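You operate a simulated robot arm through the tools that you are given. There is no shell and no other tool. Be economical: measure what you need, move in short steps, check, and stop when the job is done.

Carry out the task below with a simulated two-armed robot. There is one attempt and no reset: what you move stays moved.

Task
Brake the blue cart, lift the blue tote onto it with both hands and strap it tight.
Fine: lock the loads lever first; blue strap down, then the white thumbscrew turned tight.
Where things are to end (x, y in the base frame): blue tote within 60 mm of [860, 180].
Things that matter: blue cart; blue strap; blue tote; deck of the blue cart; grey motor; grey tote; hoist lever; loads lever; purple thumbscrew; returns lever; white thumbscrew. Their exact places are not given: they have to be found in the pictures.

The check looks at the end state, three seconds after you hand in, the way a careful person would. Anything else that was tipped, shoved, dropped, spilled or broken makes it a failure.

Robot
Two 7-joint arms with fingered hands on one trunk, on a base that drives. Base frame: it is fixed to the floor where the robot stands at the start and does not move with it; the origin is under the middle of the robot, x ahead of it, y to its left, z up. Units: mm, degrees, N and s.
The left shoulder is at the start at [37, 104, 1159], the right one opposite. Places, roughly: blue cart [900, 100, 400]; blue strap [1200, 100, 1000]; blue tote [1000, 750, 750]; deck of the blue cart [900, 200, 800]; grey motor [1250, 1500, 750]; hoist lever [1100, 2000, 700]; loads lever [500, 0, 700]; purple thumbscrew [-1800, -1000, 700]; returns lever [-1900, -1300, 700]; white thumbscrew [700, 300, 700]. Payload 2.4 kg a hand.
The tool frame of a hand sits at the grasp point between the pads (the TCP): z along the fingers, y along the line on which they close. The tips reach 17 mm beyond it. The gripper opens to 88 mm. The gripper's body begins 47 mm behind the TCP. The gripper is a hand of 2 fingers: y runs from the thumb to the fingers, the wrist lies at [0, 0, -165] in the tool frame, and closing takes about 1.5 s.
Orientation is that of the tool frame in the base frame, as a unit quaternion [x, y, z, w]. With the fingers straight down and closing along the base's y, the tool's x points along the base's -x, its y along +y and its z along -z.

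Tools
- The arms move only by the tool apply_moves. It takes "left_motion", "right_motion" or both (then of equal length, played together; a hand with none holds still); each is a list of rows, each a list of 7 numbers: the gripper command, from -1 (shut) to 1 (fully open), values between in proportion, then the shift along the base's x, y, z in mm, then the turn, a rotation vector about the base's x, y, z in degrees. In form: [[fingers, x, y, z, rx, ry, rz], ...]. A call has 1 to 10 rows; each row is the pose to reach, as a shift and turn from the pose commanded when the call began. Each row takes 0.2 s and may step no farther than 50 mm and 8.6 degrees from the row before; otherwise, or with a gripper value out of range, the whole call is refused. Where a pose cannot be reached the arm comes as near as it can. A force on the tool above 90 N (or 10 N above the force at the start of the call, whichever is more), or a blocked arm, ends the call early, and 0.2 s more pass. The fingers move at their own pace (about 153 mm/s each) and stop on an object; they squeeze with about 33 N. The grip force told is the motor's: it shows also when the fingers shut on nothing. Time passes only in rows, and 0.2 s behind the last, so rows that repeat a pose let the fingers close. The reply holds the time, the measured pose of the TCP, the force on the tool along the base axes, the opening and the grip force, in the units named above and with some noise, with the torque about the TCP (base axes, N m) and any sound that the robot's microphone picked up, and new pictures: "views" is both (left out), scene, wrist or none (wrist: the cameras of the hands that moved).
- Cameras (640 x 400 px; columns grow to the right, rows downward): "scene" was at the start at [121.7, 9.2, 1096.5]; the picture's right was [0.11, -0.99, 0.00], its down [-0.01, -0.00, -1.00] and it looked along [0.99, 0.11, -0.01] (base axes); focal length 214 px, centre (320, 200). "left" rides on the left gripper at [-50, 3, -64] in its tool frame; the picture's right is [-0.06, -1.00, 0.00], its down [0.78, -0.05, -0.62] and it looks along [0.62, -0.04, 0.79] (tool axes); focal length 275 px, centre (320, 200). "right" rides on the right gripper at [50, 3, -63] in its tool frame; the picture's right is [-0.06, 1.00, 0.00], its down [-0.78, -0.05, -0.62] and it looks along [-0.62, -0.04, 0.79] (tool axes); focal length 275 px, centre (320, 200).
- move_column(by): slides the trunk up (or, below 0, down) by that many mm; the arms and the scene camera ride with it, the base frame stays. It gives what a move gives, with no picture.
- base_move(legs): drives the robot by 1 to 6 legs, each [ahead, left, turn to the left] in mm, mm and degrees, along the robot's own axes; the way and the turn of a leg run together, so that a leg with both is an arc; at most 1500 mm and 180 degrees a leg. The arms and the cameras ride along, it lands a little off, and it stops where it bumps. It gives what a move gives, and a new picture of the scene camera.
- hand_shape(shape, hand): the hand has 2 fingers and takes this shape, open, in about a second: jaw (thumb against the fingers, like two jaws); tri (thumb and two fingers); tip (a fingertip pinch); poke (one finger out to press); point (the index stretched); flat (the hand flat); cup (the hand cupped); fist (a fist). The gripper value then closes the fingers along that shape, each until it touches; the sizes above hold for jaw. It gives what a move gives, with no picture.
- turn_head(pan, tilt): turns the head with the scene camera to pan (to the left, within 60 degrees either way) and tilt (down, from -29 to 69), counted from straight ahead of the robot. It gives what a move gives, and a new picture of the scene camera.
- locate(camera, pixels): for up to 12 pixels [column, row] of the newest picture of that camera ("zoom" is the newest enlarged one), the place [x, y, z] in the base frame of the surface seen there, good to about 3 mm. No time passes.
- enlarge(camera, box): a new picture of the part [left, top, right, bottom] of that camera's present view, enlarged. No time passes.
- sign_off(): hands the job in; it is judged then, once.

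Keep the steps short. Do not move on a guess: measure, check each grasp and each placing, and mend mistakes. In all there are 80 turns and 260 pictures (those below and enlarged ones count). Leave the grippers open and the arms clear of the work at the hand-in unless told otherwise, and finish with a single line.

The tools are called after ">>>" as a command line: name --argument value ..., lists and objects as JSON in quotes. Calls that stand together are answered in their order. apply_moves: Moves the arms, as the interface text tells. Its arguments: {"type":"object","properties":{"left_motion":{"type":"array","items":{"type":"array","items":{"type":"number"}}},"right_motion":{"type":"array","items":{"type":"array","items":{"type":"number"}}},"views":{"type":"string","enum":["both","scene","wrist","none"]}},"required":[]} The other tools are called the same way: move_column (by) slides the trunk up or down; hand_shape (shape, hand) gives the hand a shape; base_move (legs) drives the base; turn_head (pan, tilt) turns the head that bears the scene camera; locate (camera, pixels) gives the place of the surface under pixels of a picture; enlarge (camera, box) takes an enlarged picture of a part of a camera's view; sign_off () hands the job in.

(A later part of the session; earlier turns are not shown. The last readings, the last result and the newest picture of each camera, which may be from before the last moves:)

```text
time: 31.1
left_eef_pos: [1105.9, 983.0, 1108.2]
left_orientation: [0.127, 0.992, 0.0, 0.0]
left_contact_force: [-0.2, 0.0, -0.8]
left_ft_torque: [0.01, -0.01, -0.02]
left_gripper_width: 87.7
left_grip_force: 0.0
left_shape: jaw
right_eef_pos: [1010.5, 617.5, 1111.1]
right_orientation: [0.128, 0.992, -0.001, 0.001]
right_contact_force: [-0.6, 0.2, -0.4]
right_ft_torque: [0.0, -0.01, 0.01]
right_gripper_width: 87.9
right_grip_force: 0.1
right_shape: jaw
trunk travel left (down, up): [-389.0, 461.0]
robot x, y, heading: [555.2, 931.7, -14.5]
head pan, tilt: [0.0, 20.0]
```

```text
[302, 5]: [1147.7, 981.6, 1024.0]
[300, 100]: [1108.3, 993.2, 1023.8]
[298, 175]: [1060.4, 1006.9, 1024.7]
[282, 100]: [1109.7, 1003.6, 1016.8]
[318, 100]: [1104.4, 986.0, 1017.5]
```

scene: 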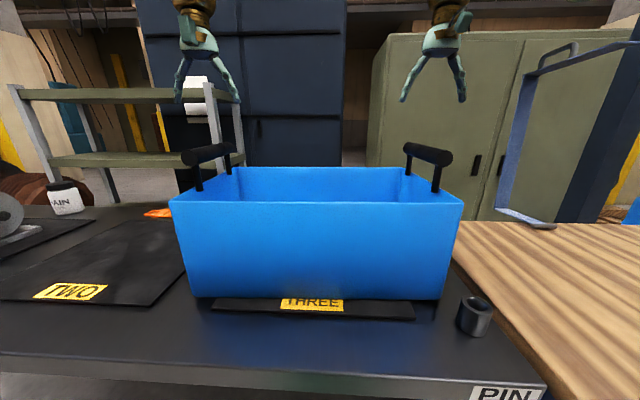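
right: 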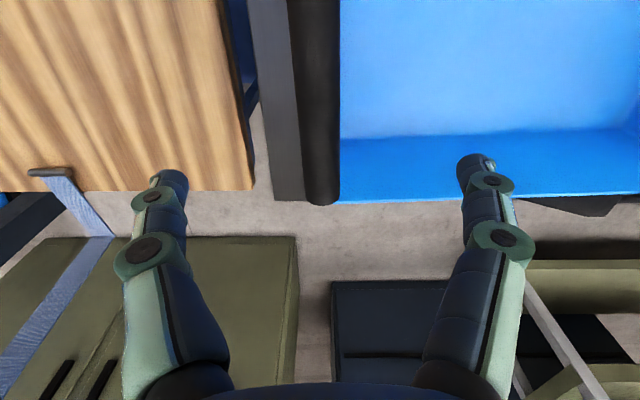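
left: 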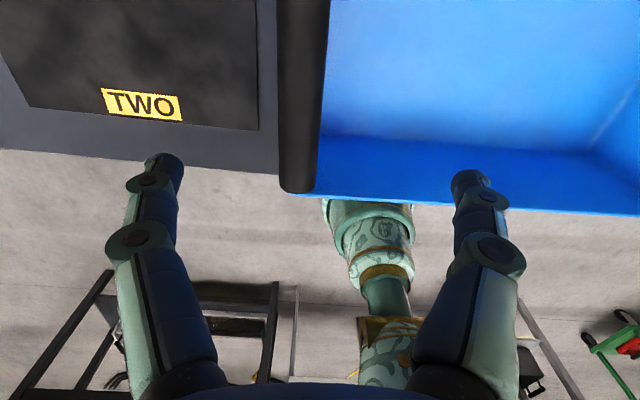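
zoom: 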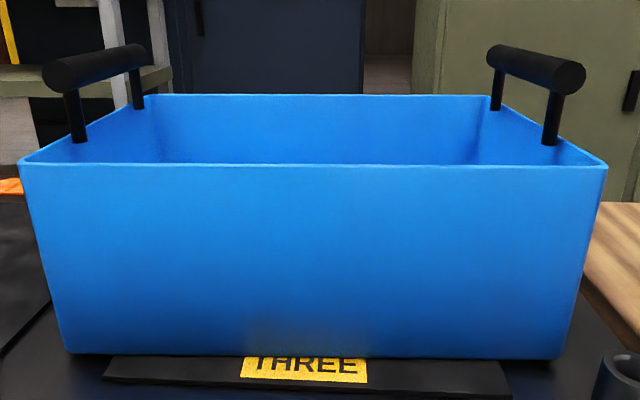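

Bar centres: left about (1109,993), right (1009,616), tops at z 1024. I lower both hands to z≈1004 and close.

>>> apply_moves --left_motion '[[1, 2, 11, -35, 0, 0, 0], [1, 3, 11, -70, 0, 0, 0], [1, 3, 11, -104, 0, 0, 0], [-1, 3, 11, -104, 0, 0, 0], [-1, 3, 11, -104, 0, 0, 0], [-1, 3, 11, -104, 0, 0, 0], [-1, 3, 11, -104, 0, 0, 0]]' --right_motion '[[1, 0, 0, -35, 0, 0, 0], [1, 0, 0, -70, 0, 0, 0], [1, 0, 0, -107, 0, 0, 0], [-1, 0, 0, -107, 0, 0, 0], [-1, 0, 0, -107, 0, 0, 0], [-1, 0, 0, -107, 0, 0, 0], [-1, 0, 0, -107, 0, 0, 0]]' --views "both"

```text
time: 32.7
left_eef_pos: [1111.0, 994.3, 1001.4]
left_orientation: [0.128, 0.992, -0.001, -0.002]
left_contact_force: [-0.6, -0.7, -0.1]
left_ft_torque: [0.02, -0.02, 0.03]
left_gripper_width: 3.3
left_grip_force: 32.7
left_shape: jaw
right_eef_pos: [1009.0, 616.7, 1001.7]
right_orientation: [0.127, 0.992, 0.0, 0.0]
right_contact_force: [0.9, 1.0, 0.7]
right_ft_torque: [0.03, -0.01, -0.02]
right_gripper_width: 3.1
right_grip_force: 33.0
right_shape: jaw
trunk travel left (down, up): [-389.0, 461.0]
robot x, y, heading: [556.3, 928.9, -14.7]
head pan, tilt: [0.0, 20.0]
```

scene: 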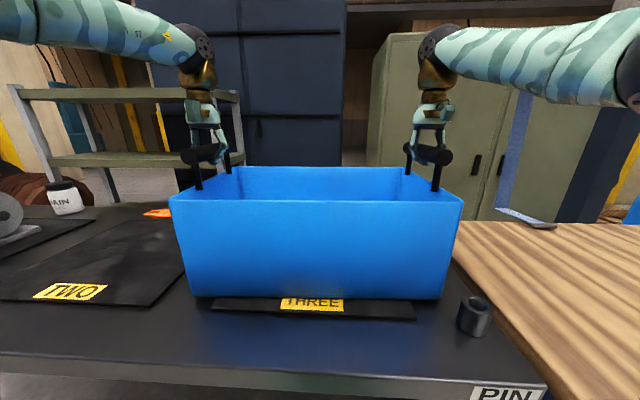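
right: 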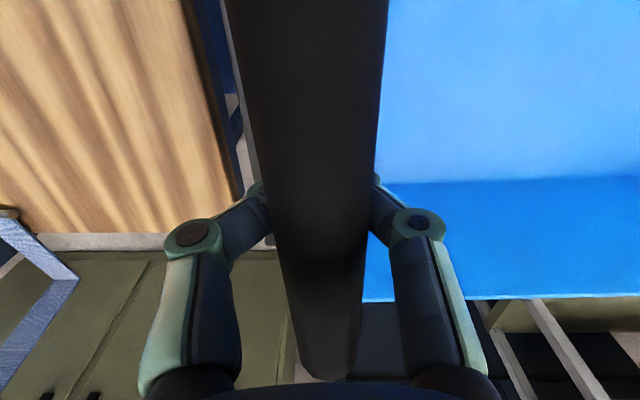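
left: 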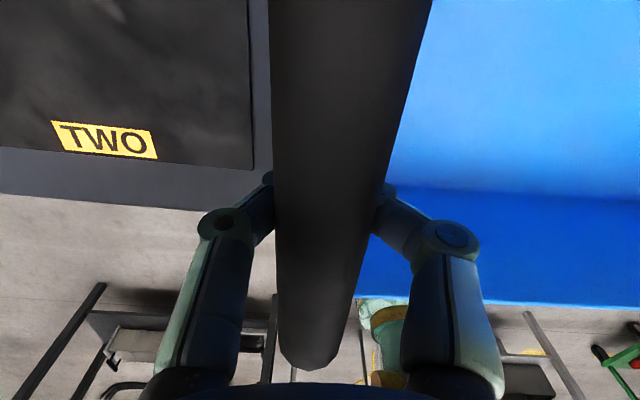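

The fingers closed around and under both bars (hooked, 3 mm). Test lift of 20 mm.

>>> apply_moves --left_motion '[[-1, 0, 0, 8, 0, 0, 0], [-1, 0, 0, 16, 0, 0, 0], [-1, 0, 0, 24, 0, 0, 0], [-1, 0, 0, 32, 0, 0, 0], [-1, 0, 0, 40, 0, 0, 0]]' --right_motion '[[-1, 0, 0, 8, 0, 0, 0], [-1, 0, 0, 16, 0, 0, 0], [-1, 0, 0, 24, 0, 0, 0], [-1, 0, 0, 32, 0, 0, 0], [-1, 0, 0, 40, 0, 0, 0]]' --views "scene"

```text
time: 33.9
left_eef_pos: [1109.6, 994.1, 1043.9]
left_orientation: [0.128, 0.992, 0.0, -0.001]
left_contact_force: [1.2, 3.7, -7.2]
left_ft_torque: [0.04, 0.01, 0.03]
left_gripper_width: 3.5
left_grip_force: 33.1
left_shape: jaw
right_eef_pos: [1010.7, 616.0, 1042.9]
right_orientation: [0.128, 0.992, 0.001, 0.0]
right_contact_force: [-1.3, -3.8, -7.5]
right_ft_torque: [0.04, -0.03, 0.0]
right_gripper_width: 3.3
right_grip_force: 32.6
right_shape: jaw
trunk travel left (down, up): [-389.0, 461.0]
robot x, y, heading: [558.5, 930.4, -14.6]
head pan, tilt: [0.0, 20.0]
```

scene: 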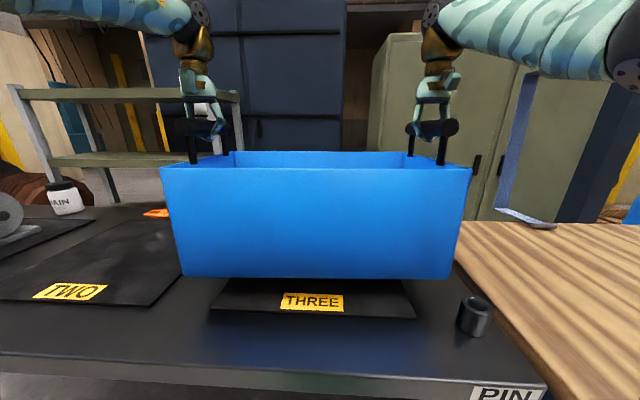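

Held, level, about 7.5 N per hand. I raise the trunk 80 mm, back off 300, turn to the cart's angle (about −18.6°) and drive along it with 150 mm left to go.

>>> move_column --by 80

>>> base_move --legs '[[-300, 0, 0], [0, 0, -3.9], [0, -599, 0], [150, 0, 0]]'

>>> turn_head --pan 0 --tilt 40

```text
time: 35.0
left_eef_pos: [1110.3, 993.7, 1123.1]
left_orientation: [0.128, 0.992, 0.0, 0.0]
left_contact_force: [0.9, 5.4, -8.4]
left_ft_torque: [0.05, 0.0, 0.02]
left_gripper_width: 3.6
left_grip_force: 33.4
left_shape: jaw
right_eef_pos: [1010.8, 616.8, 1122.3]
right_orientation: [0.128, 0.992, 0.0, -0.001]
right_contact_force: [-1.4, -5.0, -7.3]
right_ft_torque: [0.01, 0.0, 0.0]
right_gripper_width: 3.4
right_grip_force: 33.0
right_shape: jaw
trunk travel left (down, up): [-469.0, 381.0]
robot x, y, heading: [554.3, 934.5, -14.4]
head pan, tilt: [0.0, 20.0]
```

```text
time: 41.6
left_eef_pos: [765.0, 407.4, 1123.1]
left_orientation: [0.157, 0.988, 0.0, -0.001]
left_contact_force: [-0.1, 4.4, -7.7]
left_ft_torque: [0.01, 0.05, 0.03]
left_gripper_width: 3.7
left_grip_force: 32.7
left_shape: jaw
right_eef_pos: [646.4, 37.1, 1122.4]
right_orientation: [0.157, 0.988, 0.001, 0.0]
right_contact_force: [-2.0, -3.4, -6.7]
right_ft_torque: [0.0, 0.03, -0.02]
right_gripper_width: 3.7
right_grip_force: 33.5
right_shape: jaw
trunk travel left (down, up): [-469.0, 381.0]
robot x, y, heading: [208.6, 376.0, -17.7]
head pan, tilt: [0.0, 20.0]
```

scene: 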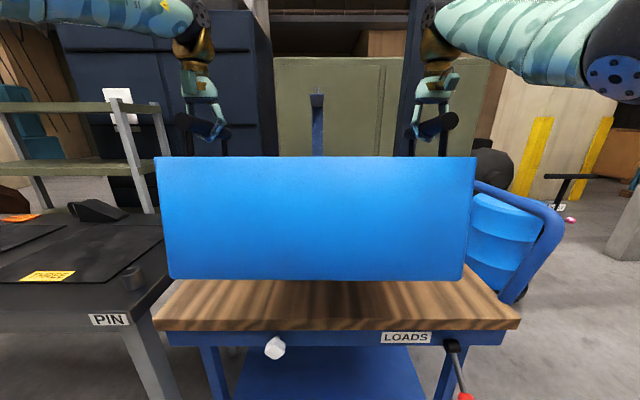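

```text
time: 42.4
left_eef_pos: [764.4, 407.5, 1122.4]
left_orientation: [0.156, 0.988, 0.0, -0.001]
left_contact_force: [-0.4, 2.3, -8.3]
left_ft_torque: [0.03, 0.04, -0.01]
left_gripper_width: 3.7
left_grip_force: 32.8
left_shape: jaw
right_eef_pos: [644.0, 37.5, 1122.7]
right_orientation: [0.157, 0.988, 0.0, 0.0]
right_contact_force: [-1.6, -2.2, -6.9]
right_ft_torque: [0.01, 0.01, -0.02]
right_gripper_width: 3.5
right_grip_force: 33.0
right_shape: jaw
trunk travel left (down, up): [-469.0, 381.0]
robot x, y, heading: [206.5, 377.3, -18.2]
head pan, tilt: [0.0, 40.0]
```

scene: 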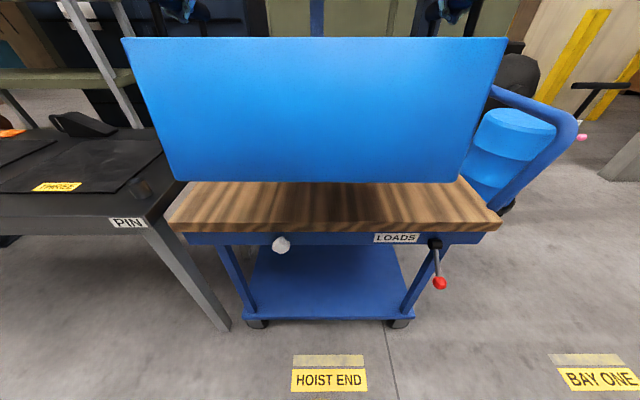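

Midpoint of hands (704,222); 161 ahead and 9 left remain. I recheck the deck's edge and angle first.

>>> locate --camera "scene" --pixels '[[186, 224], [300, 222], [400, 219], [488, 216], [168, 220], [502, 215], [282, 245], [440, 283], [200, 240], [470, 237]]'

>>> enlarge --camera "scene" --box '[150, 170, 520, 300]'

```text
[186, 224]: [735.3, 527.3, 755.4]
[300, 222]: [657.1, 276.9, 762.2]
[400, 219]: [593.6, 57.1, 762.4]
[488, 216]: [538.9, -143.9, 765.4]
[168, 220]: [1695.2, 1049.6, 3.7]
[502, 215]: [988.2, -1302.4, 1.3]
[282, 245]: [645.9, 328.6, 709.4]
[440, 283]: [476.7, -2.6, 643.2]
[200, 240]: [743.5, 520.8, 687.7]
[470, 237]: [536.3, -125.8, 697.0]
```

```text
1.73 times, centred on (335, 235) of scene
```

zoom: 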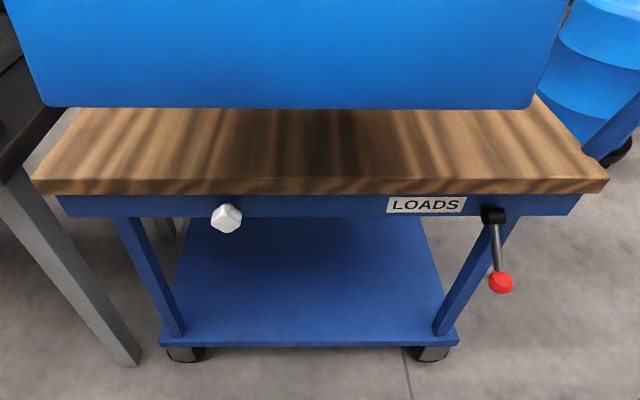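

The cart hasn't moved; its angle is about 17–18°, same as the tote's. Drive the rest.

>>> base_move --legs '[[161, 9, 0]]'

```text
time: 43.8
left_eef_pos: [922.5, 367.8, 1123.3]
left_orientation: [0.155, 0.988, 0.001, -0.001]
left_contact_force: [0.8, 3.6, -7.4]
left_ft_torque: [0.03, 0.02, 0.02]
left_gripper_width: 3.9
left_grip_force: 33.1
left_shape: jaw
right_eef_pos: [801.8, -3.5, 1122.7]
right_orientation: [0.156, 0.988, 0.0, -0.001]
right_contact_force: [-1.4, -2.5, -7.7]
right_ft_torque: [0.02, 0.0, 0.04]
right_gripper_width: 3.6
right_grip_force: 32.8
right_shape: jaw
trunk travel left (down, up): [-469.0, 381.0]
robot x, y, heading: [366.6, 335.3, -17.8]
head pan, tilt: [0.0, 40.0]
```

scene: 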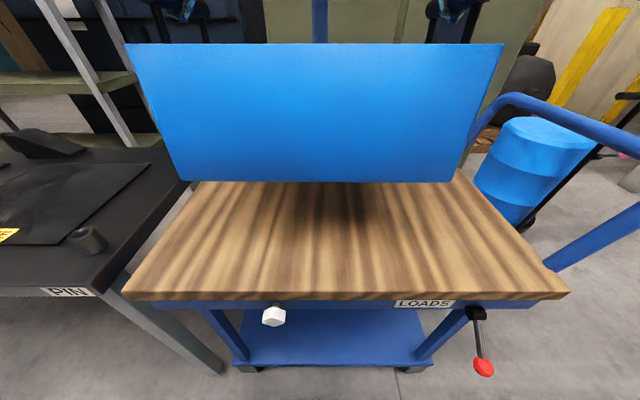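

Midpoint is (862,182). Measure tote bottom height, then lower.

>>> locate --camera "scene" --pixels '[[200, 178], [310, 180], [440, 178], [310, 186], [310, 195]]'

>>> apply_moves --left_motion '[[-1, 0, 0, -20, 0, 0, 0], [-1, 0, 0, -40, 0, 0, 0], [-1, 0, 0, -60, 0, 0, 0], [-1, 0, 0, -80, 0, 0, 0]]' --right_motion '[[-1, 0, 0, -20, 0, 0, 0], [-1, 0, 0, -40, 0, 0, 0], [-1, 0, 0, -60, 0, 0, 0], [-1, 0, 0, -80, 0, 0, 0]]' --views "scene"

```text
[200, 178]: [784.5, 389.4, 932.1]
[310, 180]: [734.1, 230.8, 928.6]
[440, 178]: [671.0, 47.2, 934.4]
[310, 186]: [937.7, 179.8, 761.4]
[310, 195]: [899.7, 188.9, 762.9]
```

```text
time: 44.8
left_eef_pos: [919.8, 368.3, 1042.7]
left_orientation: [0.156, 0.988, 0.0, -0.001]
left_contact_force: [-1.1, -1.3, -7.6]
left_ft_torque: [0.05, 0.0, 0.02]
left_gripper_width: 3.8
left_grip_force: 32.7
left_shape: jaw
right_eef_pos: [800.7, -3.4, 1042.4]
right_orientation: [0.155, 0.988, 0.0, 0.0]
right_contact_force: [-0.6, 1.7, -7.5]
right_ft_torque: [0.0, 0.01, 0.0]
right_gripper_width: 3.4
right_grip_force: 33.4
right_shape: jaw
trunk travel left (down, up): [-469.0, 381.0]
robot x, y, heading: [364.7, 337.6, -17.7]
head pan, tilt: [0.0, 40.0]
```

scene: 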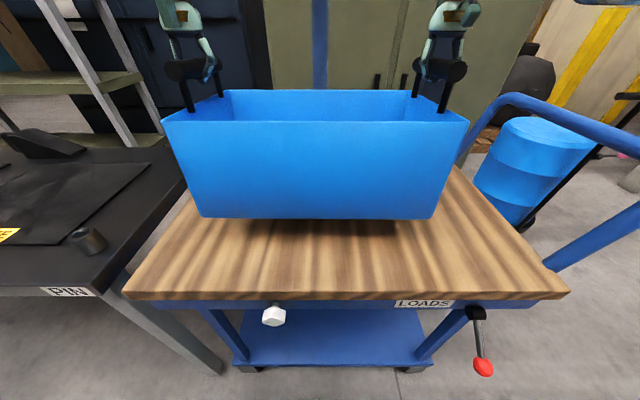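

Still hanging. Continue down in small steps to about TCP 988.

>>> apply_moves --left_motion '[[-1, 0, 0, -12, 0, 0, 0], [-1, 0, 0, -24, 0, 0, 0], [-1, 0, 0, -34, 0, 0, 0], [-1, 0, 0, -42, 0, 0, 0], [-1, 0, 0, -48, 0, 0, 0], [-1, 0, 0, -53, 0, 0, 0]]' --right_motion '[[-1, 0, 0, -12, 0, 0, 0], [-1, 0, 0, -24, 0, 0, 0], [-1, 0, 0, -34, 0, 0, 0], [-1, 0, 0, -42, 0, 0, 0], [-1, 0, 0, -48, 0, 0, 0], [-1, 0, 0, -53, 0, 0, 0]]' --views "scene"

>>> locate --camera "scene" --pixels '[[215, 225], [310, 225], [420, 225], [310, 237], [310, 242]]'

```text
time: 46.2
left_eef_pos: [921.7, 366.9, 989.7]
left_orientation: [0.155, 0.988, 0.0, 0.0]
left_contact_force: [1.1, 3.0, -7.7]
left_ft_torque: [-0.02, -0.01, 0.02]
left_gripper_width: 3.4
left_grip_force: 32.9
left_shape: jaw
right_eef_pos: [801.1, -2.1, 989.1]
right_orientation: [0.156, 0.988, 0.0, 0.0]
right_contact_force: [-1.0, -3.2, -7.5]
right_ft_torque: [0.03, -0.06, 0.01]
right_gripper_width: 3.5
right_grip_force: 32.8
right_shape: jaw
trunk travel left (down, up): [-469.0, 381.0]
robot x, y, heading: [366.3, 338.4, -17.8]
head pan, tilt: [0.0, 40.0]
```

scene: 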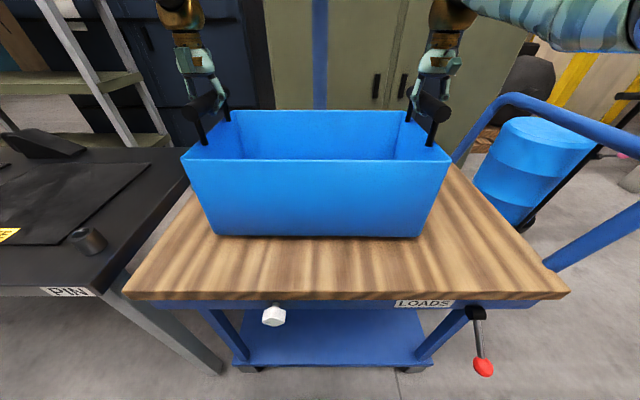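

```text
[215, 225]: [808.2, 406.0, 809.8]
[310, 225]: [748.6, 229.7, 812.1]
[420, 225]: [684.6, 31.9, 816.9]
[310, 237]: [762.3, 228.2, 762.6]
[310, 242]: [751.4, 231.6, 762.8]
```

A few mm left (still 7.6 N). Lower gently until the weight goes off.

>>> apply_moves --left_motion '[[-1, 0, 0, -3, 0, 0, 0], [-1, 0, 0, -6, 0, 0, 0], [-1, 0, 0, -9, 0, 0, 0], [-1, 0, 0, -12, 0, 0, 0], [-1, 0, 0, -14, 0, 0, 0]]' --right_motion '[[-1, 0, 0, -3, 0, 0, 0], [-1, 0, 0, -6, 0, 0, 0], [-1, 0, 0, -9, 0, 0, 0], [-1, 0, 0, -12, 0, 0, 0], [-1, 0, 0, -14, 0, 0, 0]]' --views "scene"

```text
time: 47.4
left_eef_pos: [921.7, 367.6, 975.7]
left_orientation: [0.155, 0.988, 0.0, -0.002]
left_contact_force: [0.9, 3.0, -7.2]
left_ft_torque: [-0.01, 0.01, 0.03]
left_gripper_width: 3.7
left_grip_force: 33.3
left_shape: jaw
right_eef_pos: [802.0, -2.6, 974.7]
right_orientation: [0.156, 0.988, 0.0, -0.001]
right_contact_force: [-0.6, -3.8, -7.6]
right_ft_torque: [0.02, -0.04, 0.02]
right_gripper_width: 3.6
right_grip_force: 33.0
right_shape: jaw
trunk travel left (down, up): [-469.0, 381.0]
robot x, y, heading: [366.6, 335.0, -17.8]
head pan, tilt: [0.0, 40.0]
```

scene: 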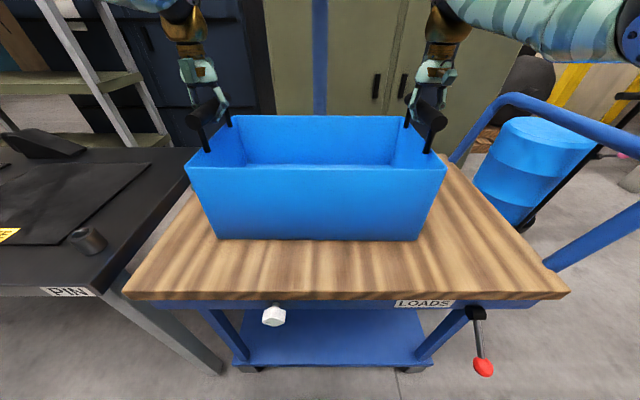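

Still bearing weight; lower more in small steps.

>>> apply_moves --left_motion '[[-1, 0, 0, -3, 0, 0, 0], [-1, 0, 0, -6, 0, 0, 0], [-1, 0, 0, -9, 0, 0, 0], [-1, 0, 0, -12, 0, 0, 0], [-1, 0, 0, -15, 0, 0, 0]]' --right_motion '[[-1, 0, 0, -3, 0, 0, 0], [-1, 0, 0, -6, 0, 0, 0], [-1, 0, 0, -9, 0, 0, 0], [-1, 0, 0, -12, 0, 0, 0], [-1, 0, 0, -15, 0, 0, 0]]' --views "scene"

```text
time: 48.6
left_eef_pos: [921.3, 367.9, 960.2]
left_orientation: [0.154, 0.988, 0.0, 0.0]
left_contact_force: [0.2, 0.4, 0.2]
left_ft_torque: [-0.03, 0.02, 0.0]
left_gripper_width: 3.8
left_grip_force: 33.2
left_shape: jaw
right_eef_pos: [800.0, -2.8, 961.3]
right_orientation: [0.155, 0.988, -0.001, 0.0]
right_contact_force: [0.0, -0.5, 0.9]
right_ft_torque: [-0.03, 0.01, 0.01]
right_gripper_width: 3.9
right_grip_force: 33.3
right_shape: jaw
trunk travel left (down, up): [-469.0, 381.0]
robot x, y, heading: [365.1, 336.7, -17.8]
head pan, tilt: [0.0, 40.0]
```

scene: 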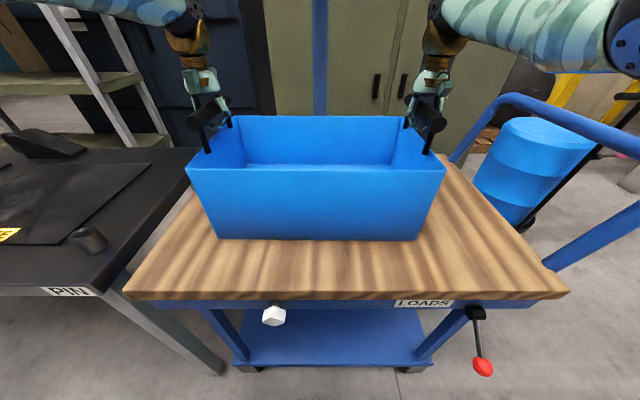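

Weight is off; tote stands on the deck. Open and lift the hands away.

>>> apply_moves --left_motion '[[1, 0, 0, 0, 0, 0, 0], [1, 0, 0, 0, 0, 0, 0], [1, 0, 0, 2, 0, 0, 0], [1, 0, 0, 30, 0, 0, 0], [1, 0, 0, 70, 0, 0, 0], [1, 0, 0, 115, 0, 0, 0], [1, 0, 0, 160, 0, 0, 0]]' --right_motion '[[1, 0, 0, 0, 0, 0, 0], [1, 0, 0, 0, 0, 0, 0], [1, 0, 0, 2, 0, 0, 0], [1, 0, 0, 30, 0, 0, 0], [1, 0, 0, 70, 0, 0, 0], [1, 0, 0, 115, 0, 0, 0], [1, 0, 0, 160, 0, 0, 0]]' --views "scene"

>>> turn_head --pan 0 --tilt 15

```text
time: 50.2
left_eef_pos: [919.8, 365.4, 1121.0]
left_orientation: [0.155, 0.988, 0.0, -0.001]
left_contact_force: [0.4, 0.4, 0.0]
left_ft_torque: [-0.01, -0.01, -0.01]
left_gripper_width: 88.0
left_grip_force: 0.1
left_shape: jaw
right_eef_pos: [800.2, -2.2, 1120.9]
right_orientation: [0.155, 0.988, 0.0, 0.001]
right_contact_force: [0.1, -1.1, 0.0]
right_ft_torque: [0.03, 0.03, 0.0]
right_gripper_width: 88.4
right_grip_force: 0.1
right_shape: jaw
trunk travel left (down, up): [-469.0, 381.0]
robot x, y, heading: [365.9, 330.8, -17.8]
head pan, tilt: [0.0, 40.0]
```

scene: 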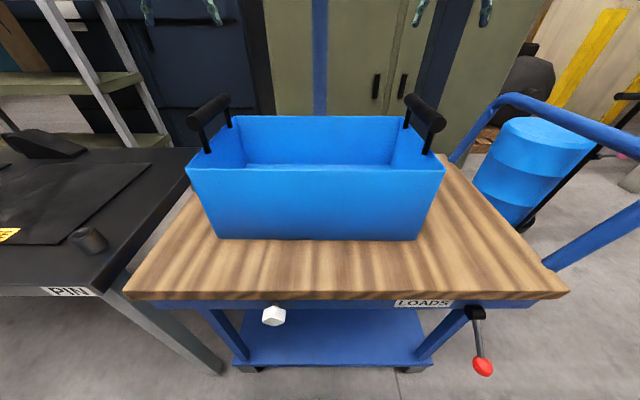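

```text
time: 51.1
left_eef_pos: [920.3, 364.4, 1119.9]
left_orientation: [0.155, 0.988, 0.0, -0.001]
left_contact_force: [0.3, 0.4, 0.7]
left_ft_torque: [0.03, 0.0, -0.03]
left_gripper_width: 88.1
left_grip_force: 0.2
left_shape: jaw
right_eef_pos: [800.8, -2.7, 1120.2]
right_orientation: [0.155, 0.988, 0.0, 0.0]
right_contact_force: [-0.3, -0.6, 0.2]
right_ft_torque: [0.02, 0.0, 0.02]
right_gripper_width: 88.2
right_grip_force: 0.1
right_shape: jaw
trunk travel left (down, up): [-469.0, 381.0]
robot x, y, heading: [364.0, 339.0, -18.2]
head pan, tilt: [0.0, 15.0]
```

scene: 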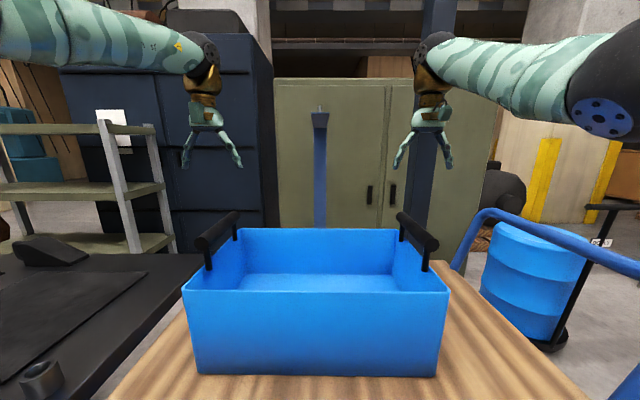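

The tote stands well, strap behind its centre. Measure strap tip and grip loop.

>>> enlarge --camera "scene" --box '[280, 90, 360, 240]'

>>> locate --camera "scene" --pixels '[[313, 113], [327, 113], [320, 114], [320, 119], [316, 123], [320, 109], [320, 105], [320, 128], [320, 160], [320, 200], [328, 200], [313, 200]]'

>>> locate --camera "scene" --pixels '[[190, 292], [440, 293], [235, 229], [397, 229], [204, 240], [432, 240], [236, 213], [401, 213]]'

```text
2.67 times, centred on (320, 165) of scene
```

zoom: 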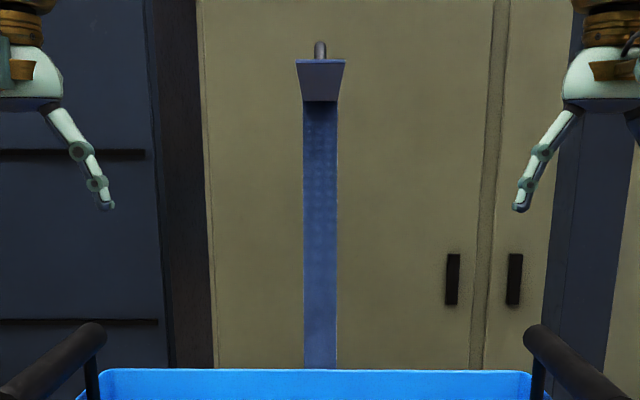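

```text
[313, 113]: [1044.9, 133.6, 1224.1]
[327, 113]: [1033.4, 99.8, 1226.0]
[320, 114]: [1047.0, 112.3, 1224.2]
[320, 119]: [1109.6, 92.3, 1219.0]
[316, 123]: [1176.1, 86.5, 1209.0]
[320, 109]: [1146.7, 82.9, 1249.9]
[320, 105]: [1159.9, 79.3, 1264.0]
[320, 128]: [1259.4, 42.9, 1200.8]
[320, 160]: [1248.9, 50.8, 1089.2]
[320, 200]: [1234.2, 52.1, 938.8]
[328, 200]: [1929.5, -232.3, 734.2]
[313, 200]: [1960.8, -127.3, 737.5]
```

```text
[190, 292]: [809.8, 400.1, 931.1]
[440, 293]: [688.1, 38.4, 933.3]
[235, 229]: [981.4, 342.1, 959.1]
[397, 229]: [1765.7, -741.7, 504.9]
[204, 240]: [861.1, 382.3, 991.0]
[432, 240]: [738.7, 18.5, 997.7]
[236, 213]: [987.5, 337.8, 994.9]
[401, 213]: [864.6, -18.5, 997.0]
```

The strap's loop is at about (1155,80,1257); the hinge at the deck's back edge (1058,116,770), so the loop must swing 95° over, radius ~500. The left hand (camera will be on top when it points ahead) goes for it: rise, centre and pitch forward 60°.

>>> apply_moves --left_motion '[[1, 12, -32, 27, -2.63, -8.08, 0], [1, 24, -64, 54, -5.26, -16.16, 0], [1, 36, -96, 81, -7.89, -24.24, 0], [1, 49, -128, 109, -10.52, -32.32, 0], [1, 61, -160, 136, -13.15, -40.4, 0], [1, 73, -192, 163, -15.78, -48.48, 0], [1, 85, -224, 190, -18.41, -56.56, 0]]' --views "both"

```text
time: 52.7
left_eef_pos: [985.8, 152.6, 1302.2]
left_orientation: [0.136, 0.861, -0.077, 0.485]
left_contact_force: [0.2, -1.0, 0.1]
left_ft_torque: [-0.01, 0.03, -0.04]
left_gripper_width: 88.2
left_grip_force: 0.0
left_shape: jaw
left hand out of reach, approached as far as the arm can: row 6, 7
right_eef_pos: [800.3, -2.9, 1120.1]
right_orientation: [0.156, 0.988, 0.001, 0.0]
right_contact_force: [-0.5, 0.1, 0.0]
right_ft_torque: [0.01, 0.04, -0.01]
right_gripper_width: 88.0
right_grip_force: 0.1
right_shape: jaw
trunk travel left (down, up): [-469.0, 381.0]
robot x, y, heading: [362.9, 339.0, -17.9]
head pan, tilt: [0.0, 15.0]
```

scene: 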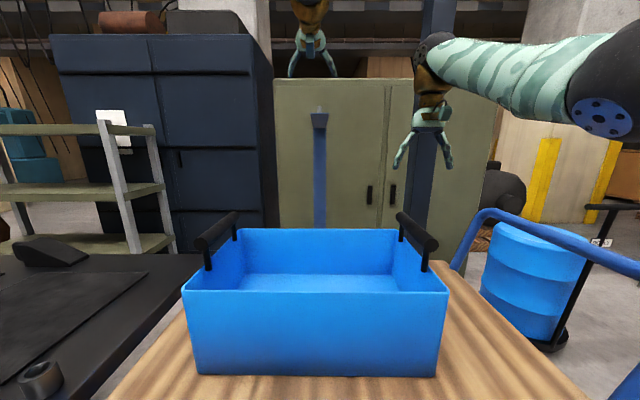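
left: 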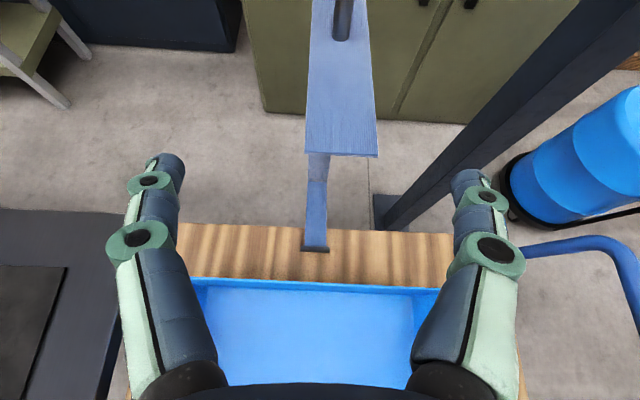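

The limit is about 650 ahead with this pitch; the strap tip lies at about 710. I must get closer, so check the gap between my base and the cart first.

>>> turn_head --pan 0 --tilt 69

```text
time: 54.0
left_eef_pos: [986.6, 154.5, 1300.8]
left_orientation: [0.137, 0.861, -0.079, 0.483]
left_contact_force: [0.2, 0.4, 0.6]
left_ft_torque: [0.04, 0.01, 0.01]
left_gripper_width: 88.1
left_grip_force: 0.0
left_shape: jaw
right_eef_pos: [800.3, -2.7, 1120.1]
right_orientation: [0.156, 0.988, 0.0, 0.0]
right_contact_force: [-0.6, 0.7, -0.2]
right_ft_torque: [0.02, 0.02, 0.0]
right_gripper_width: 87.7
right_grip_force: 0.0
right_shape: jaw
trunk travel left (down, up): [-469.0, 381.0]
robot x, y, heading: [364.3, 336.6, -17.8]
head pan, tilt: [0.0, 68.8]
```

scene: 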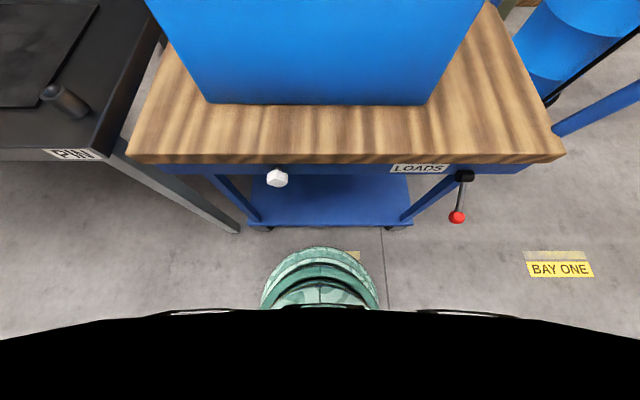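

Locate the base's front rim and the shelf/deck edges.

>>> locate --camera "scene" --pixels '[[319, 249], [319, 262], [319, 281], [330, 224], [330, 160], [277, 178], [458, 217], [266, 285], [372, 285]]'

```text
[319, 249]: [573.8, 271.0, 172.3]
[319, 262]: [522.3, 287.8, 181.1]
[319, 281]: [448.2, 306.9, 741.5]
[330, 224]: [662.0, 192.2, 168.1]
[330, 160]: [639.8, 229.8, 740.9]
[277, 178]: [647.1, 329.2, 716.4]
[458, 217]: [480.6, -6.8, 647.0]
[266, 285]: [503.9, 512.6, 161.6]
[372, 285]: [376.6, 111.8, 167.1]
```

Base rim at 220 ahead of my axis, shelf at 327: a gap of 107. I drive 82 closer; the hand passes 70 mm above the strap tip.

>>> base_move --legs '[[82, 0, 0]]'

>>> turn_head --pan 0 --tilt 5

>>> enlarge --camera "left" --box '[0, 0, 640, 400]'

```text
time: 55.0
left_eef_pos: [1064.8, 130.0, 1301.0]
left_orientation: [0.137, 0.861, -0.079, 0.483]
left_contact_force: [-0.6, 0.2, -0.4]
left_ft_torque: [-0.01, -0.01, -0.02]
left_gripper_width: 87.9
left_grip_force: 0.0
left_shape: jaw
right_eef_pos: [877.9, -27.4, 1119.1]
right_orientation: [0.155, 0.988, 0.0, 0.0]
right_contact_force: [-0.1, -0.4, 0.8]
right_ft_torque: [0.0, 0.02, 0.03]
right_gripper_width: 88.0
right_grip_force: 0.0
right_shape: jaw
trunk travel left (down, up): [-469.0, 381.0]
robot x, y, heading: [443.5, 312.6, -17.6]
head pan, tilt: [0.0, 68.8]
```

scene: 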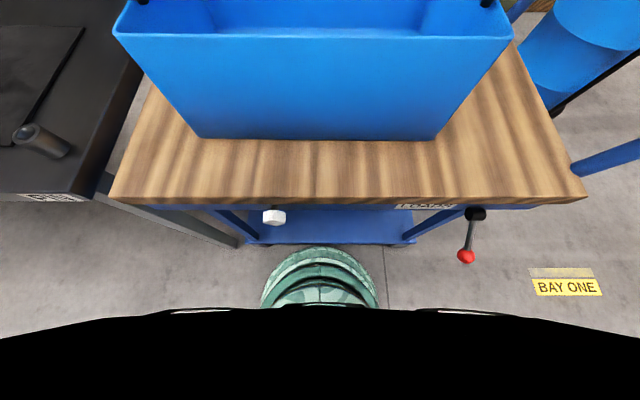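

```text
time: 56.4
left_eef_pos: [1064.0, 131.0, 1300.8]
left_orientation: [0.136, 0.861, -0.079, 0.484]
left_contact_force: [0.1, -0.9, 0.3]
left_ft_torque: [0.0, 0.0, 0.05]
left_gripper_width: 88.0
left_grip_force: 0.0
left_shape: jaw
right_eef_pos: [877.1, -26.7, 1121.2]
right_orientation: [0.155, 0.988, 0.001, 0.001]
right_contact_force: [-0.1, 1.1, -0.4]
right_ft_torque: [-0.01, -0.02, -0.02]
right_gripper_width: 87.9
right_grip_force: 0.1
right_shape: jaw
trunk travel left (down, up): [-469.0, 381.0]
robot x, y, heading: [442.6, 313.1, -17.8]
head pan, tilt: [0.0, 5.0]
```

scene: 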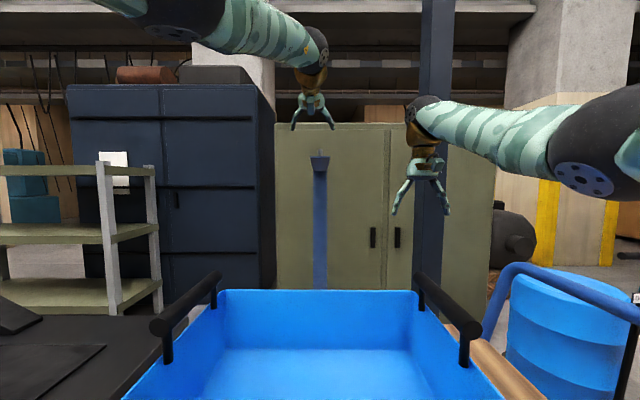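

```text
1.00 times, centred on (320, 200) of left (not enlarged: the box is as wide or as high as the picture)
```

zoom: 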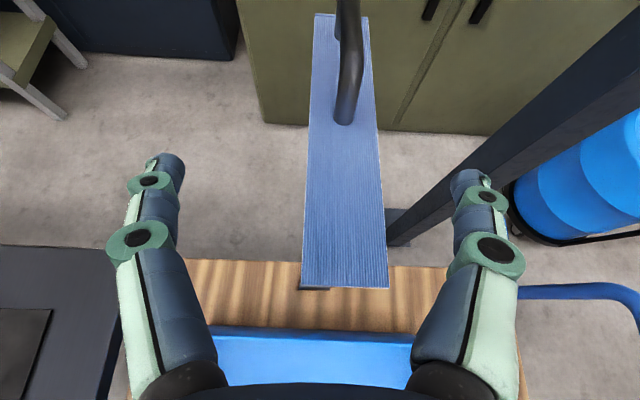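

Clear view of the plate. Measure its tip and loop.

>>> locate --camera "zoom" --pixels '[[305, 282], [386, 283], [345, 283], [345, 200], [308, 200], [381, 200], [343, 120], [347, 80], [348, 20], [325, 30]]'

```text
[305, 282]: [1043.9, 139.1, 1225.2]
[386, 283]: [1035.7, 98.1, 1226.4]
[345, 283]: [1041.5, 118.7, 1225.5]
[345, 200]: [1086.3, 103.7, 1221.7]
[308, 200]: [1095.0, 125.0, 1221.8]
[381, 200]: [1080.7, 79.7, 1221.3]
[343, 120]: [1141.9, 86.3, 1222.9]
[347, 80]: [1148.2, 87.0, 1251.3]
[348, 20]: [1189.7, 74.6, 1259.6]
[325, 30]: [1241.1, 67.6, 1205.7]
```

Plate 43 mm wide; I lower onto it 23 mm behind the tip at (1063,111,1223) and close on its edges.

>>> apply_moves --left_motion '[[1, -1, -19, 0, 0, 0, 0], [1, -1, -19, -35, 0, 0, 0], [1, -1, -19, -60, 0, 0, 0], [1, -1, -19, -78, 0, 0, 0], [-1, -1, -19, -78, 0, 0, 0], [-1, -1, -19, -78, 0, 0, 0], [-1, -1, -19, -78, 0, 0, 0], [-1, -1, -19, -78, 0, 0, 0]]' --views "both"

```text
time: 58.1
left_eef_pos: [1064.7, 109.2, 1218.3]
left_orientation: [0.136, 0.863, -0.077, 0.48]
left_contact_force: [-8.8, -2.8, -38.5]
left_ft_torque: [0.08, -0.05, 0.05]
left_gripper_width: 28.3
left_grip_force: 32.9
left_shape: jaw
left hand out of reach, approached as far as the arm can: row 1
right_eef_pos: [878.1, -28.4, 1117.9]
right_orientation: [0.155, 0.988, 0.001, 0.0]
right_contact_force: [1.0, 0.0, -0.4]
right_ft_torque: [0.0, -0.02, -0.02]
right_gripper_width: 87.9
right_grip_force: 0.1
right_shape: jaw
trunk travel left (down, up): [-469.0, 381.0]
robot x, y, heading: [439.0, 307.1, -17.7]
head pan, tilt: [0.0, 5.0]
```

scene: 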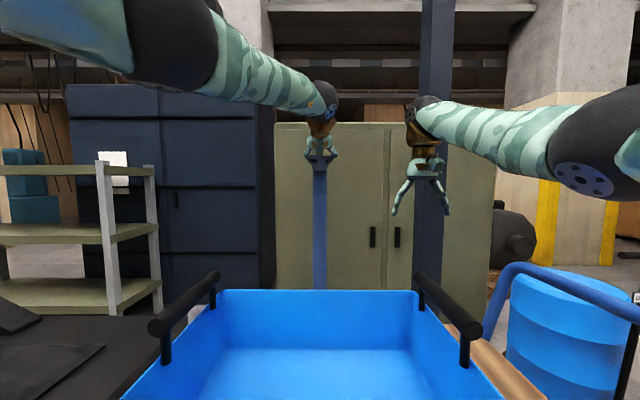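
left: 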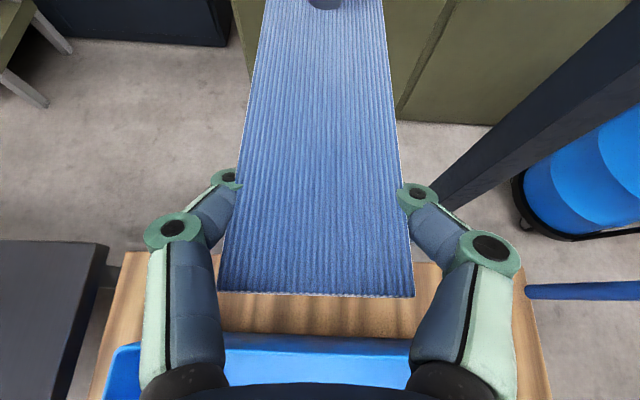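

The fingers hold the plate's edges (28 mm, curled under). Pull it toward me along the arc, first 15°, and see if it follows.

>>> apply_moves --left_motion '[[-1, -19, 6, 0, -0.8, -2.4, 0], [-1, -37, 12, -1, -1.5, -4.8, 0], [-1, -56, 18, -3, -2.3, -7.1, 0], [-1, -74, 24, -5, -3.1, -9.5, 0], [-1, -93, 30, -9, -3.9, -11.9, 0], [-1, -111, 36, -13, -4.6, -14.3, 0]]' --views "both"

```text
time: 59.5
left_eef_pos: [955.9, 144.3, 1205.1]
left_orientation: [0.125, 0.794, -0.093, 0.587]
left_contact_force: [7.9, -7.9, -40.0]
left_ft_torque: [0.0, 0.01, 0.08]
left_gripper_width: 28.1
left_grip_force: 32.6
left_shape: jaw
right_eef_pos: [880.8, -27.8, 1117.8]
right_orientation: [0.156, 0.988, 0.001, -0.002]
right_contact_force: [0.4, 0.6, 0.2]
right_ft_torque: [0.0, -0.03, -0.03]
right_gripper_width: 88.0
right_grip_force: 0.0
right_shape: jaw
trunk travel left (down, up): [-469.0, 381.0]
robot x, y, heading: [441.3, 311.4, -17.4]
head pan, tilt: [0.0, 5.0]
```

scene: 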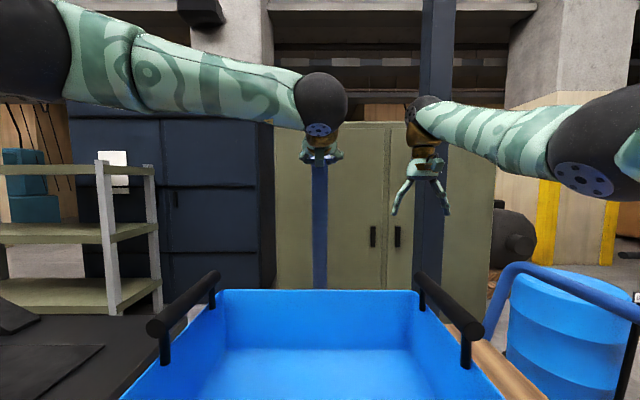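
left: 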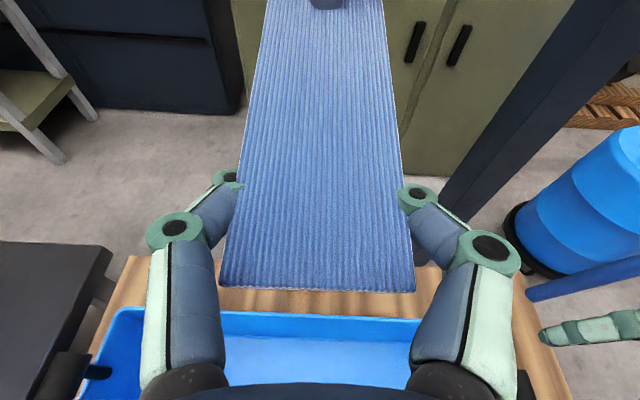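

It follows without slip. Continue the arc to 45°.

>>> apply_moves --left_motion '[[-1, -36, 12, -11, -1.5, -4.8, 0], [-1, -71, 23, -26, -3.1, -9.5, 0], [-1, -104, 34, -43, -4.6, -14.3, 0], [-1, -136, 44, -64, -6.2, -19.0, 0], [-1, -166, 54, -87, -7.7, -23.8, 0], [-1, -194, 63, -113, -9.3, -28.5, 0]]' --views "both"

```text
time: 60.8
left_eef_pos: [795.9, 190.8, 1123.4]
left_orientation: [0.106, 0.657, -0.113, 0.738]
left_contact_force: [30.9, -9.1, -40.6]
left_ft_torque: [-0.29, 0.12, -0.18]
left_gripper_width: 26.0
left_grip_force: 33.1
left_shape: jaw
left hand out of reach, approached as far as the arm can: row 5, 6
right_eef_pos: [883.7, -28.8, 1116.5]
right_orientation: [0.155, 0.988, 0.001, -0.003]
right_contact_force: [0.1, 1.0, -0.3]
right_ft_torque: [0.01, 0.04, 0.0]
right_gripper_width: 87.9
right_grip_force: 0.1
right_shape: jaw
trunk travel left (down, up): [-469.0, 381.0]
robot x, y, heading: [443.5, 311.5, -17.7]
head pan, tilt: [0.0, 5.0]
stopped in row 6 (left hand): the force on the tool passed its limit at 93 N (the readings are from after the stop); the commanded pose is now the measured one
```

scene: 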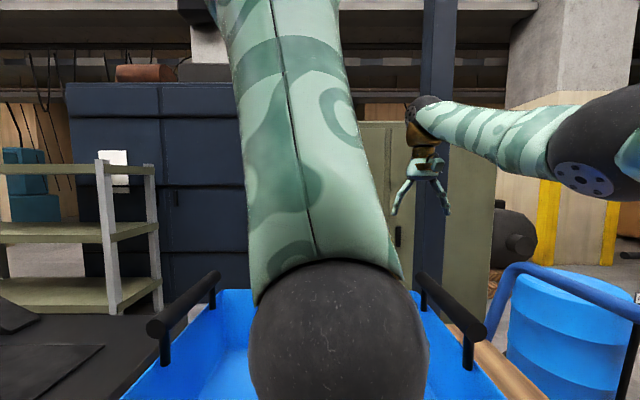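
left: 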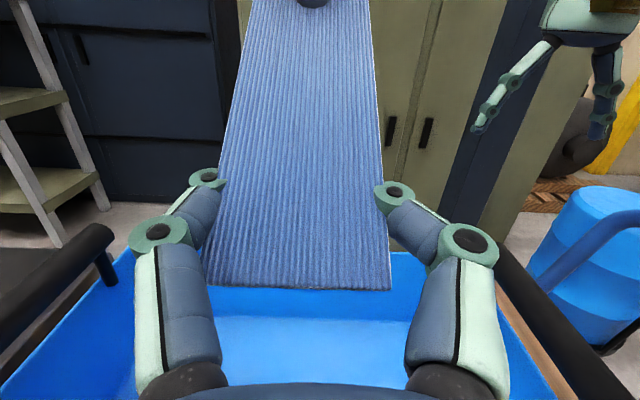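

The arm is too close to my body to go on (strap at about 38°). The pull felt like hinge friction rather than weight, so I open the fingers in place and see whether the strap stays.

>>> apply_moves --left_motion '[[-0.2, 0, 0, 0, 0, 0, 0], [0.2, 0, 0, 0, 0, 0, 0], [0.6, 0, 0, 0, 0, 0, 0], [0.8, 0, 0, 0, 0, 0, 0]]' --views "both"

```text
time: 61.8
left_eef_pos: [787.1, 190.4, 1127.7]
left_orientation: [0.106, 0.65, -0.116, 0.744]
left_contact_force: [-1.9, 0.0, 0.5]
left_ft_torque: [0.01, 0.03, 0.06]
left_gripper_width: 79.0
left_grip_force: 0.0
left_shape: jaw
right_eef_pos: [876.4, -26.7, 1120.5]
right_orientation: [0.154, 0.988, -0.001, 0.0]
right_contact_force: [0.0, -0.5, 0.2]
right_ft_torque: [0.01, -0.01, -0.02]
right_gripper_width: 87.9
right_grip_force: 0.0
right_shape: jaw
trunk travel left (down, up): [-469.0, 381.0]
robot x, y, heading: [448.2, 312.1, -17.8]
head pan, tilt: [0.0, 5.0]
```

scene: 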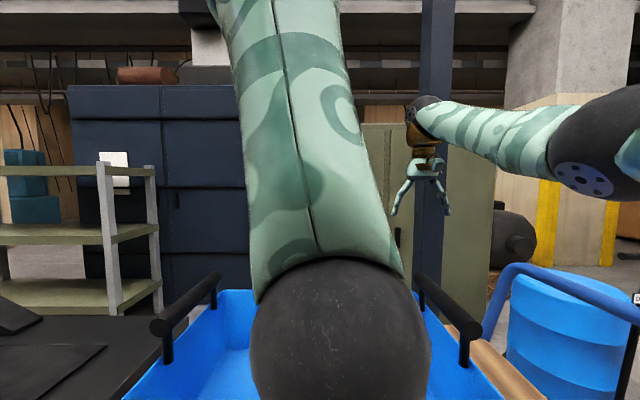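
left: 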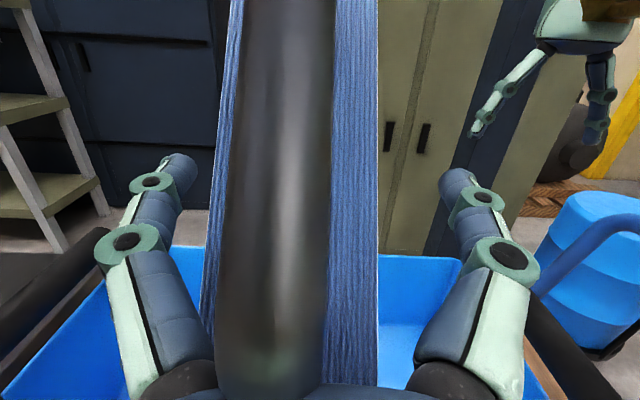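

The strap came further toward me; the loop is now between the fingers near the palm. Check whether it is still moving.

>>> apply_moves --left_motion '[[0.8, 0, 0, 0, 0, 0, 0], [0.8, 0, 0, 0, 0, 0, 0]]' --views "wrist"

>>> turn_head --pan 0 --tilt 20

>>> locate --camera "left" --pixels '[[280, 50], [280, 200], [280, 330], [220, 300], [360, 300], [225, 100]]'

```text
time: 62.4
left_eef_pos: [788.3, 191.5, 1128.2]
left_orientation: [0.105, 0.65, -0.115, 0.744]
left_contact_force: [-1.5, -0.7, 0.7]
left_ft_torque: [0.04, 0.06, 0.04]
left_gripper_width: 79.1
left_grip_force: 0.0
left_shape: jaw
right_eef_pos: [876.7, -26.3, 1119.5]
right_orientation: [0.154, 0.988, 0.0, 0.0]
right_contact_force: [-0.3, 0.5, 0.2]
right_ft_torque: [-0.01, 0.0, -0.01]
right_gripper_width: 88.1
right_grip_force: 0.1
right_shape: jaw
trunk travel left (down, up): [-469.0, 381.0]
robot x, y, heading: [441.1, 311.2, -17.7]
head pan, tilt: [0.0, 5.0]
```

left: 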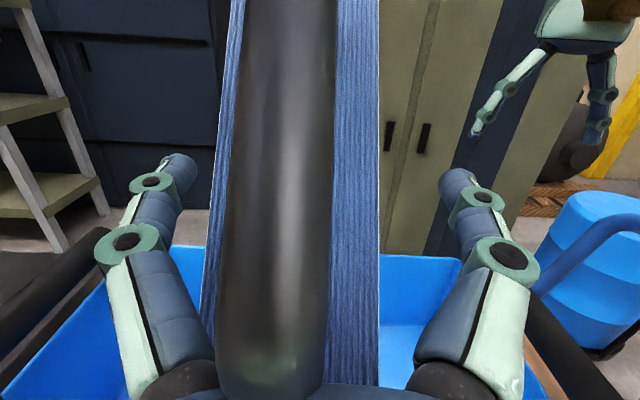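

```text
time: 63.2
left_eef_pos: [787.8, 191.1, 1128.9]
left_orientation: [0.105, 0.65, -0.116, 0.744]
left_contact_force: [-2.5, -0.1, 0.6]
left_ft_torque: [0.01, 0.06, 0.04]
left_gripper_width: 78.9
left_grip_force: 0.0
left_shape: jaw
right_eef_pos: [876.4, -26.5, 1119.8]
right_orientation: [0.154, 0.988, 0.0, 0.0]
right_contact_force: [-0.3, 1.2, -0.3]
right_ft_torque: [-0.01, 0.01, 0.04]
right_gripper_width: 88.0
right_grip_force: 0.1
right_shape: jaw
trunk travel left (down, up): [-469.0, 381.0]
robot x, y, heading: [443.6, 308.7, -17.7]
head pan, tilt: [0.0, 20.0]
```

scene: 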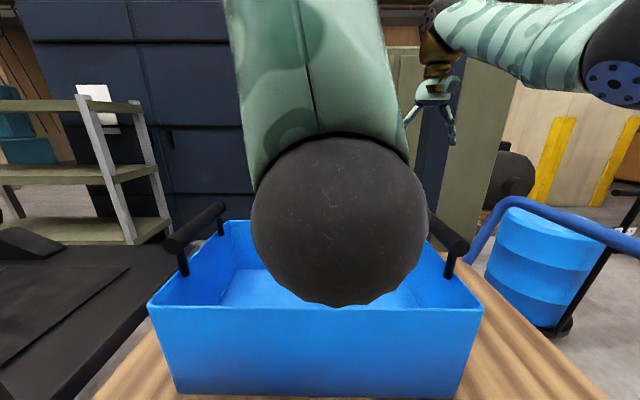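

```text
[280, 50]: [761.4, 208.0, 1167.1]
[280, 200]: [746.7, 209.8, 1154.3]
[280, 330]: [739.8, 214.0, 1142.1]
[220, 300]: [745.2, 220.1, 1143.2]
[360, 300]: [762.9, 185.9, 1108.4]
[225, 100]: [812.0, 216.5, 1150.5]
```

The strap just leans on the palm with ~2.5 N, so it is light. I back the base 100 mm; the strap follows the palm down.

>>> base_move --legs '[[-50, 0, 0], [-50, 0, 0]]'

>>> enlarge --camera "left" --box '[0, 0, 640, 400]'

```text
time: 64.6
left_eef_pos: [690.8, 223.6, 1128.5]
left_orientation: [0.105, 0.651, -0.115, 0.743]
left_contact_force: [0.4, 0.4, -0.2]
left_ft_torque: [0.02, 0.01, 0.03]
left_gripper_width: 79.0
left_grip_force: 0.1
left_shape: jaw
right_eef_pos: [780.2, 4.3, 1120.6]
right_orientation: [0.154, 0.988, 0.0, 0.001]
right_contact_force: [0.0, -0.7, 0.1]
right_ft_torque: [-0.01, -0.01, 0.01]
right_gripper_width: 87.8
right_grip_force: 0.0
right_shape: jaw
trunk travel left (down, up): [-469.0, 381.0]
robot x, y, heading: [346.0, 340.8, -18.0]
head pan, tilt: [0.0, 20.0]
```

scene: 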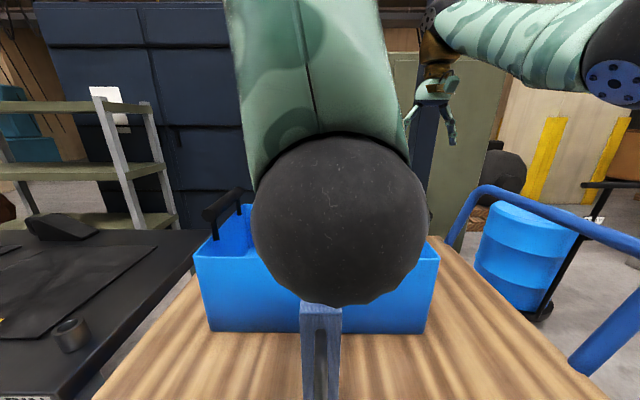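

```text
1.00 times, centred on (320, 200) of left (not enlarged: the box is as wide or as high as the picture)
```

zoom: 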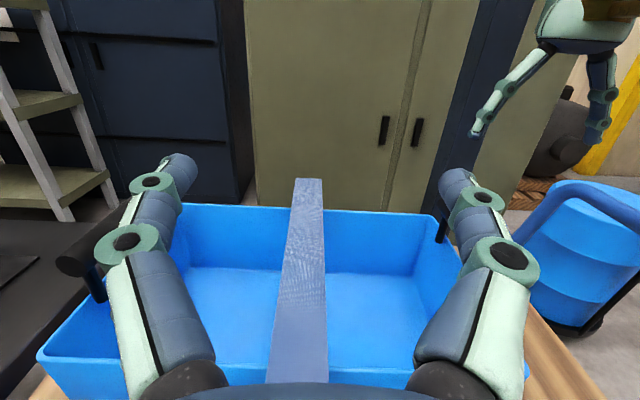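

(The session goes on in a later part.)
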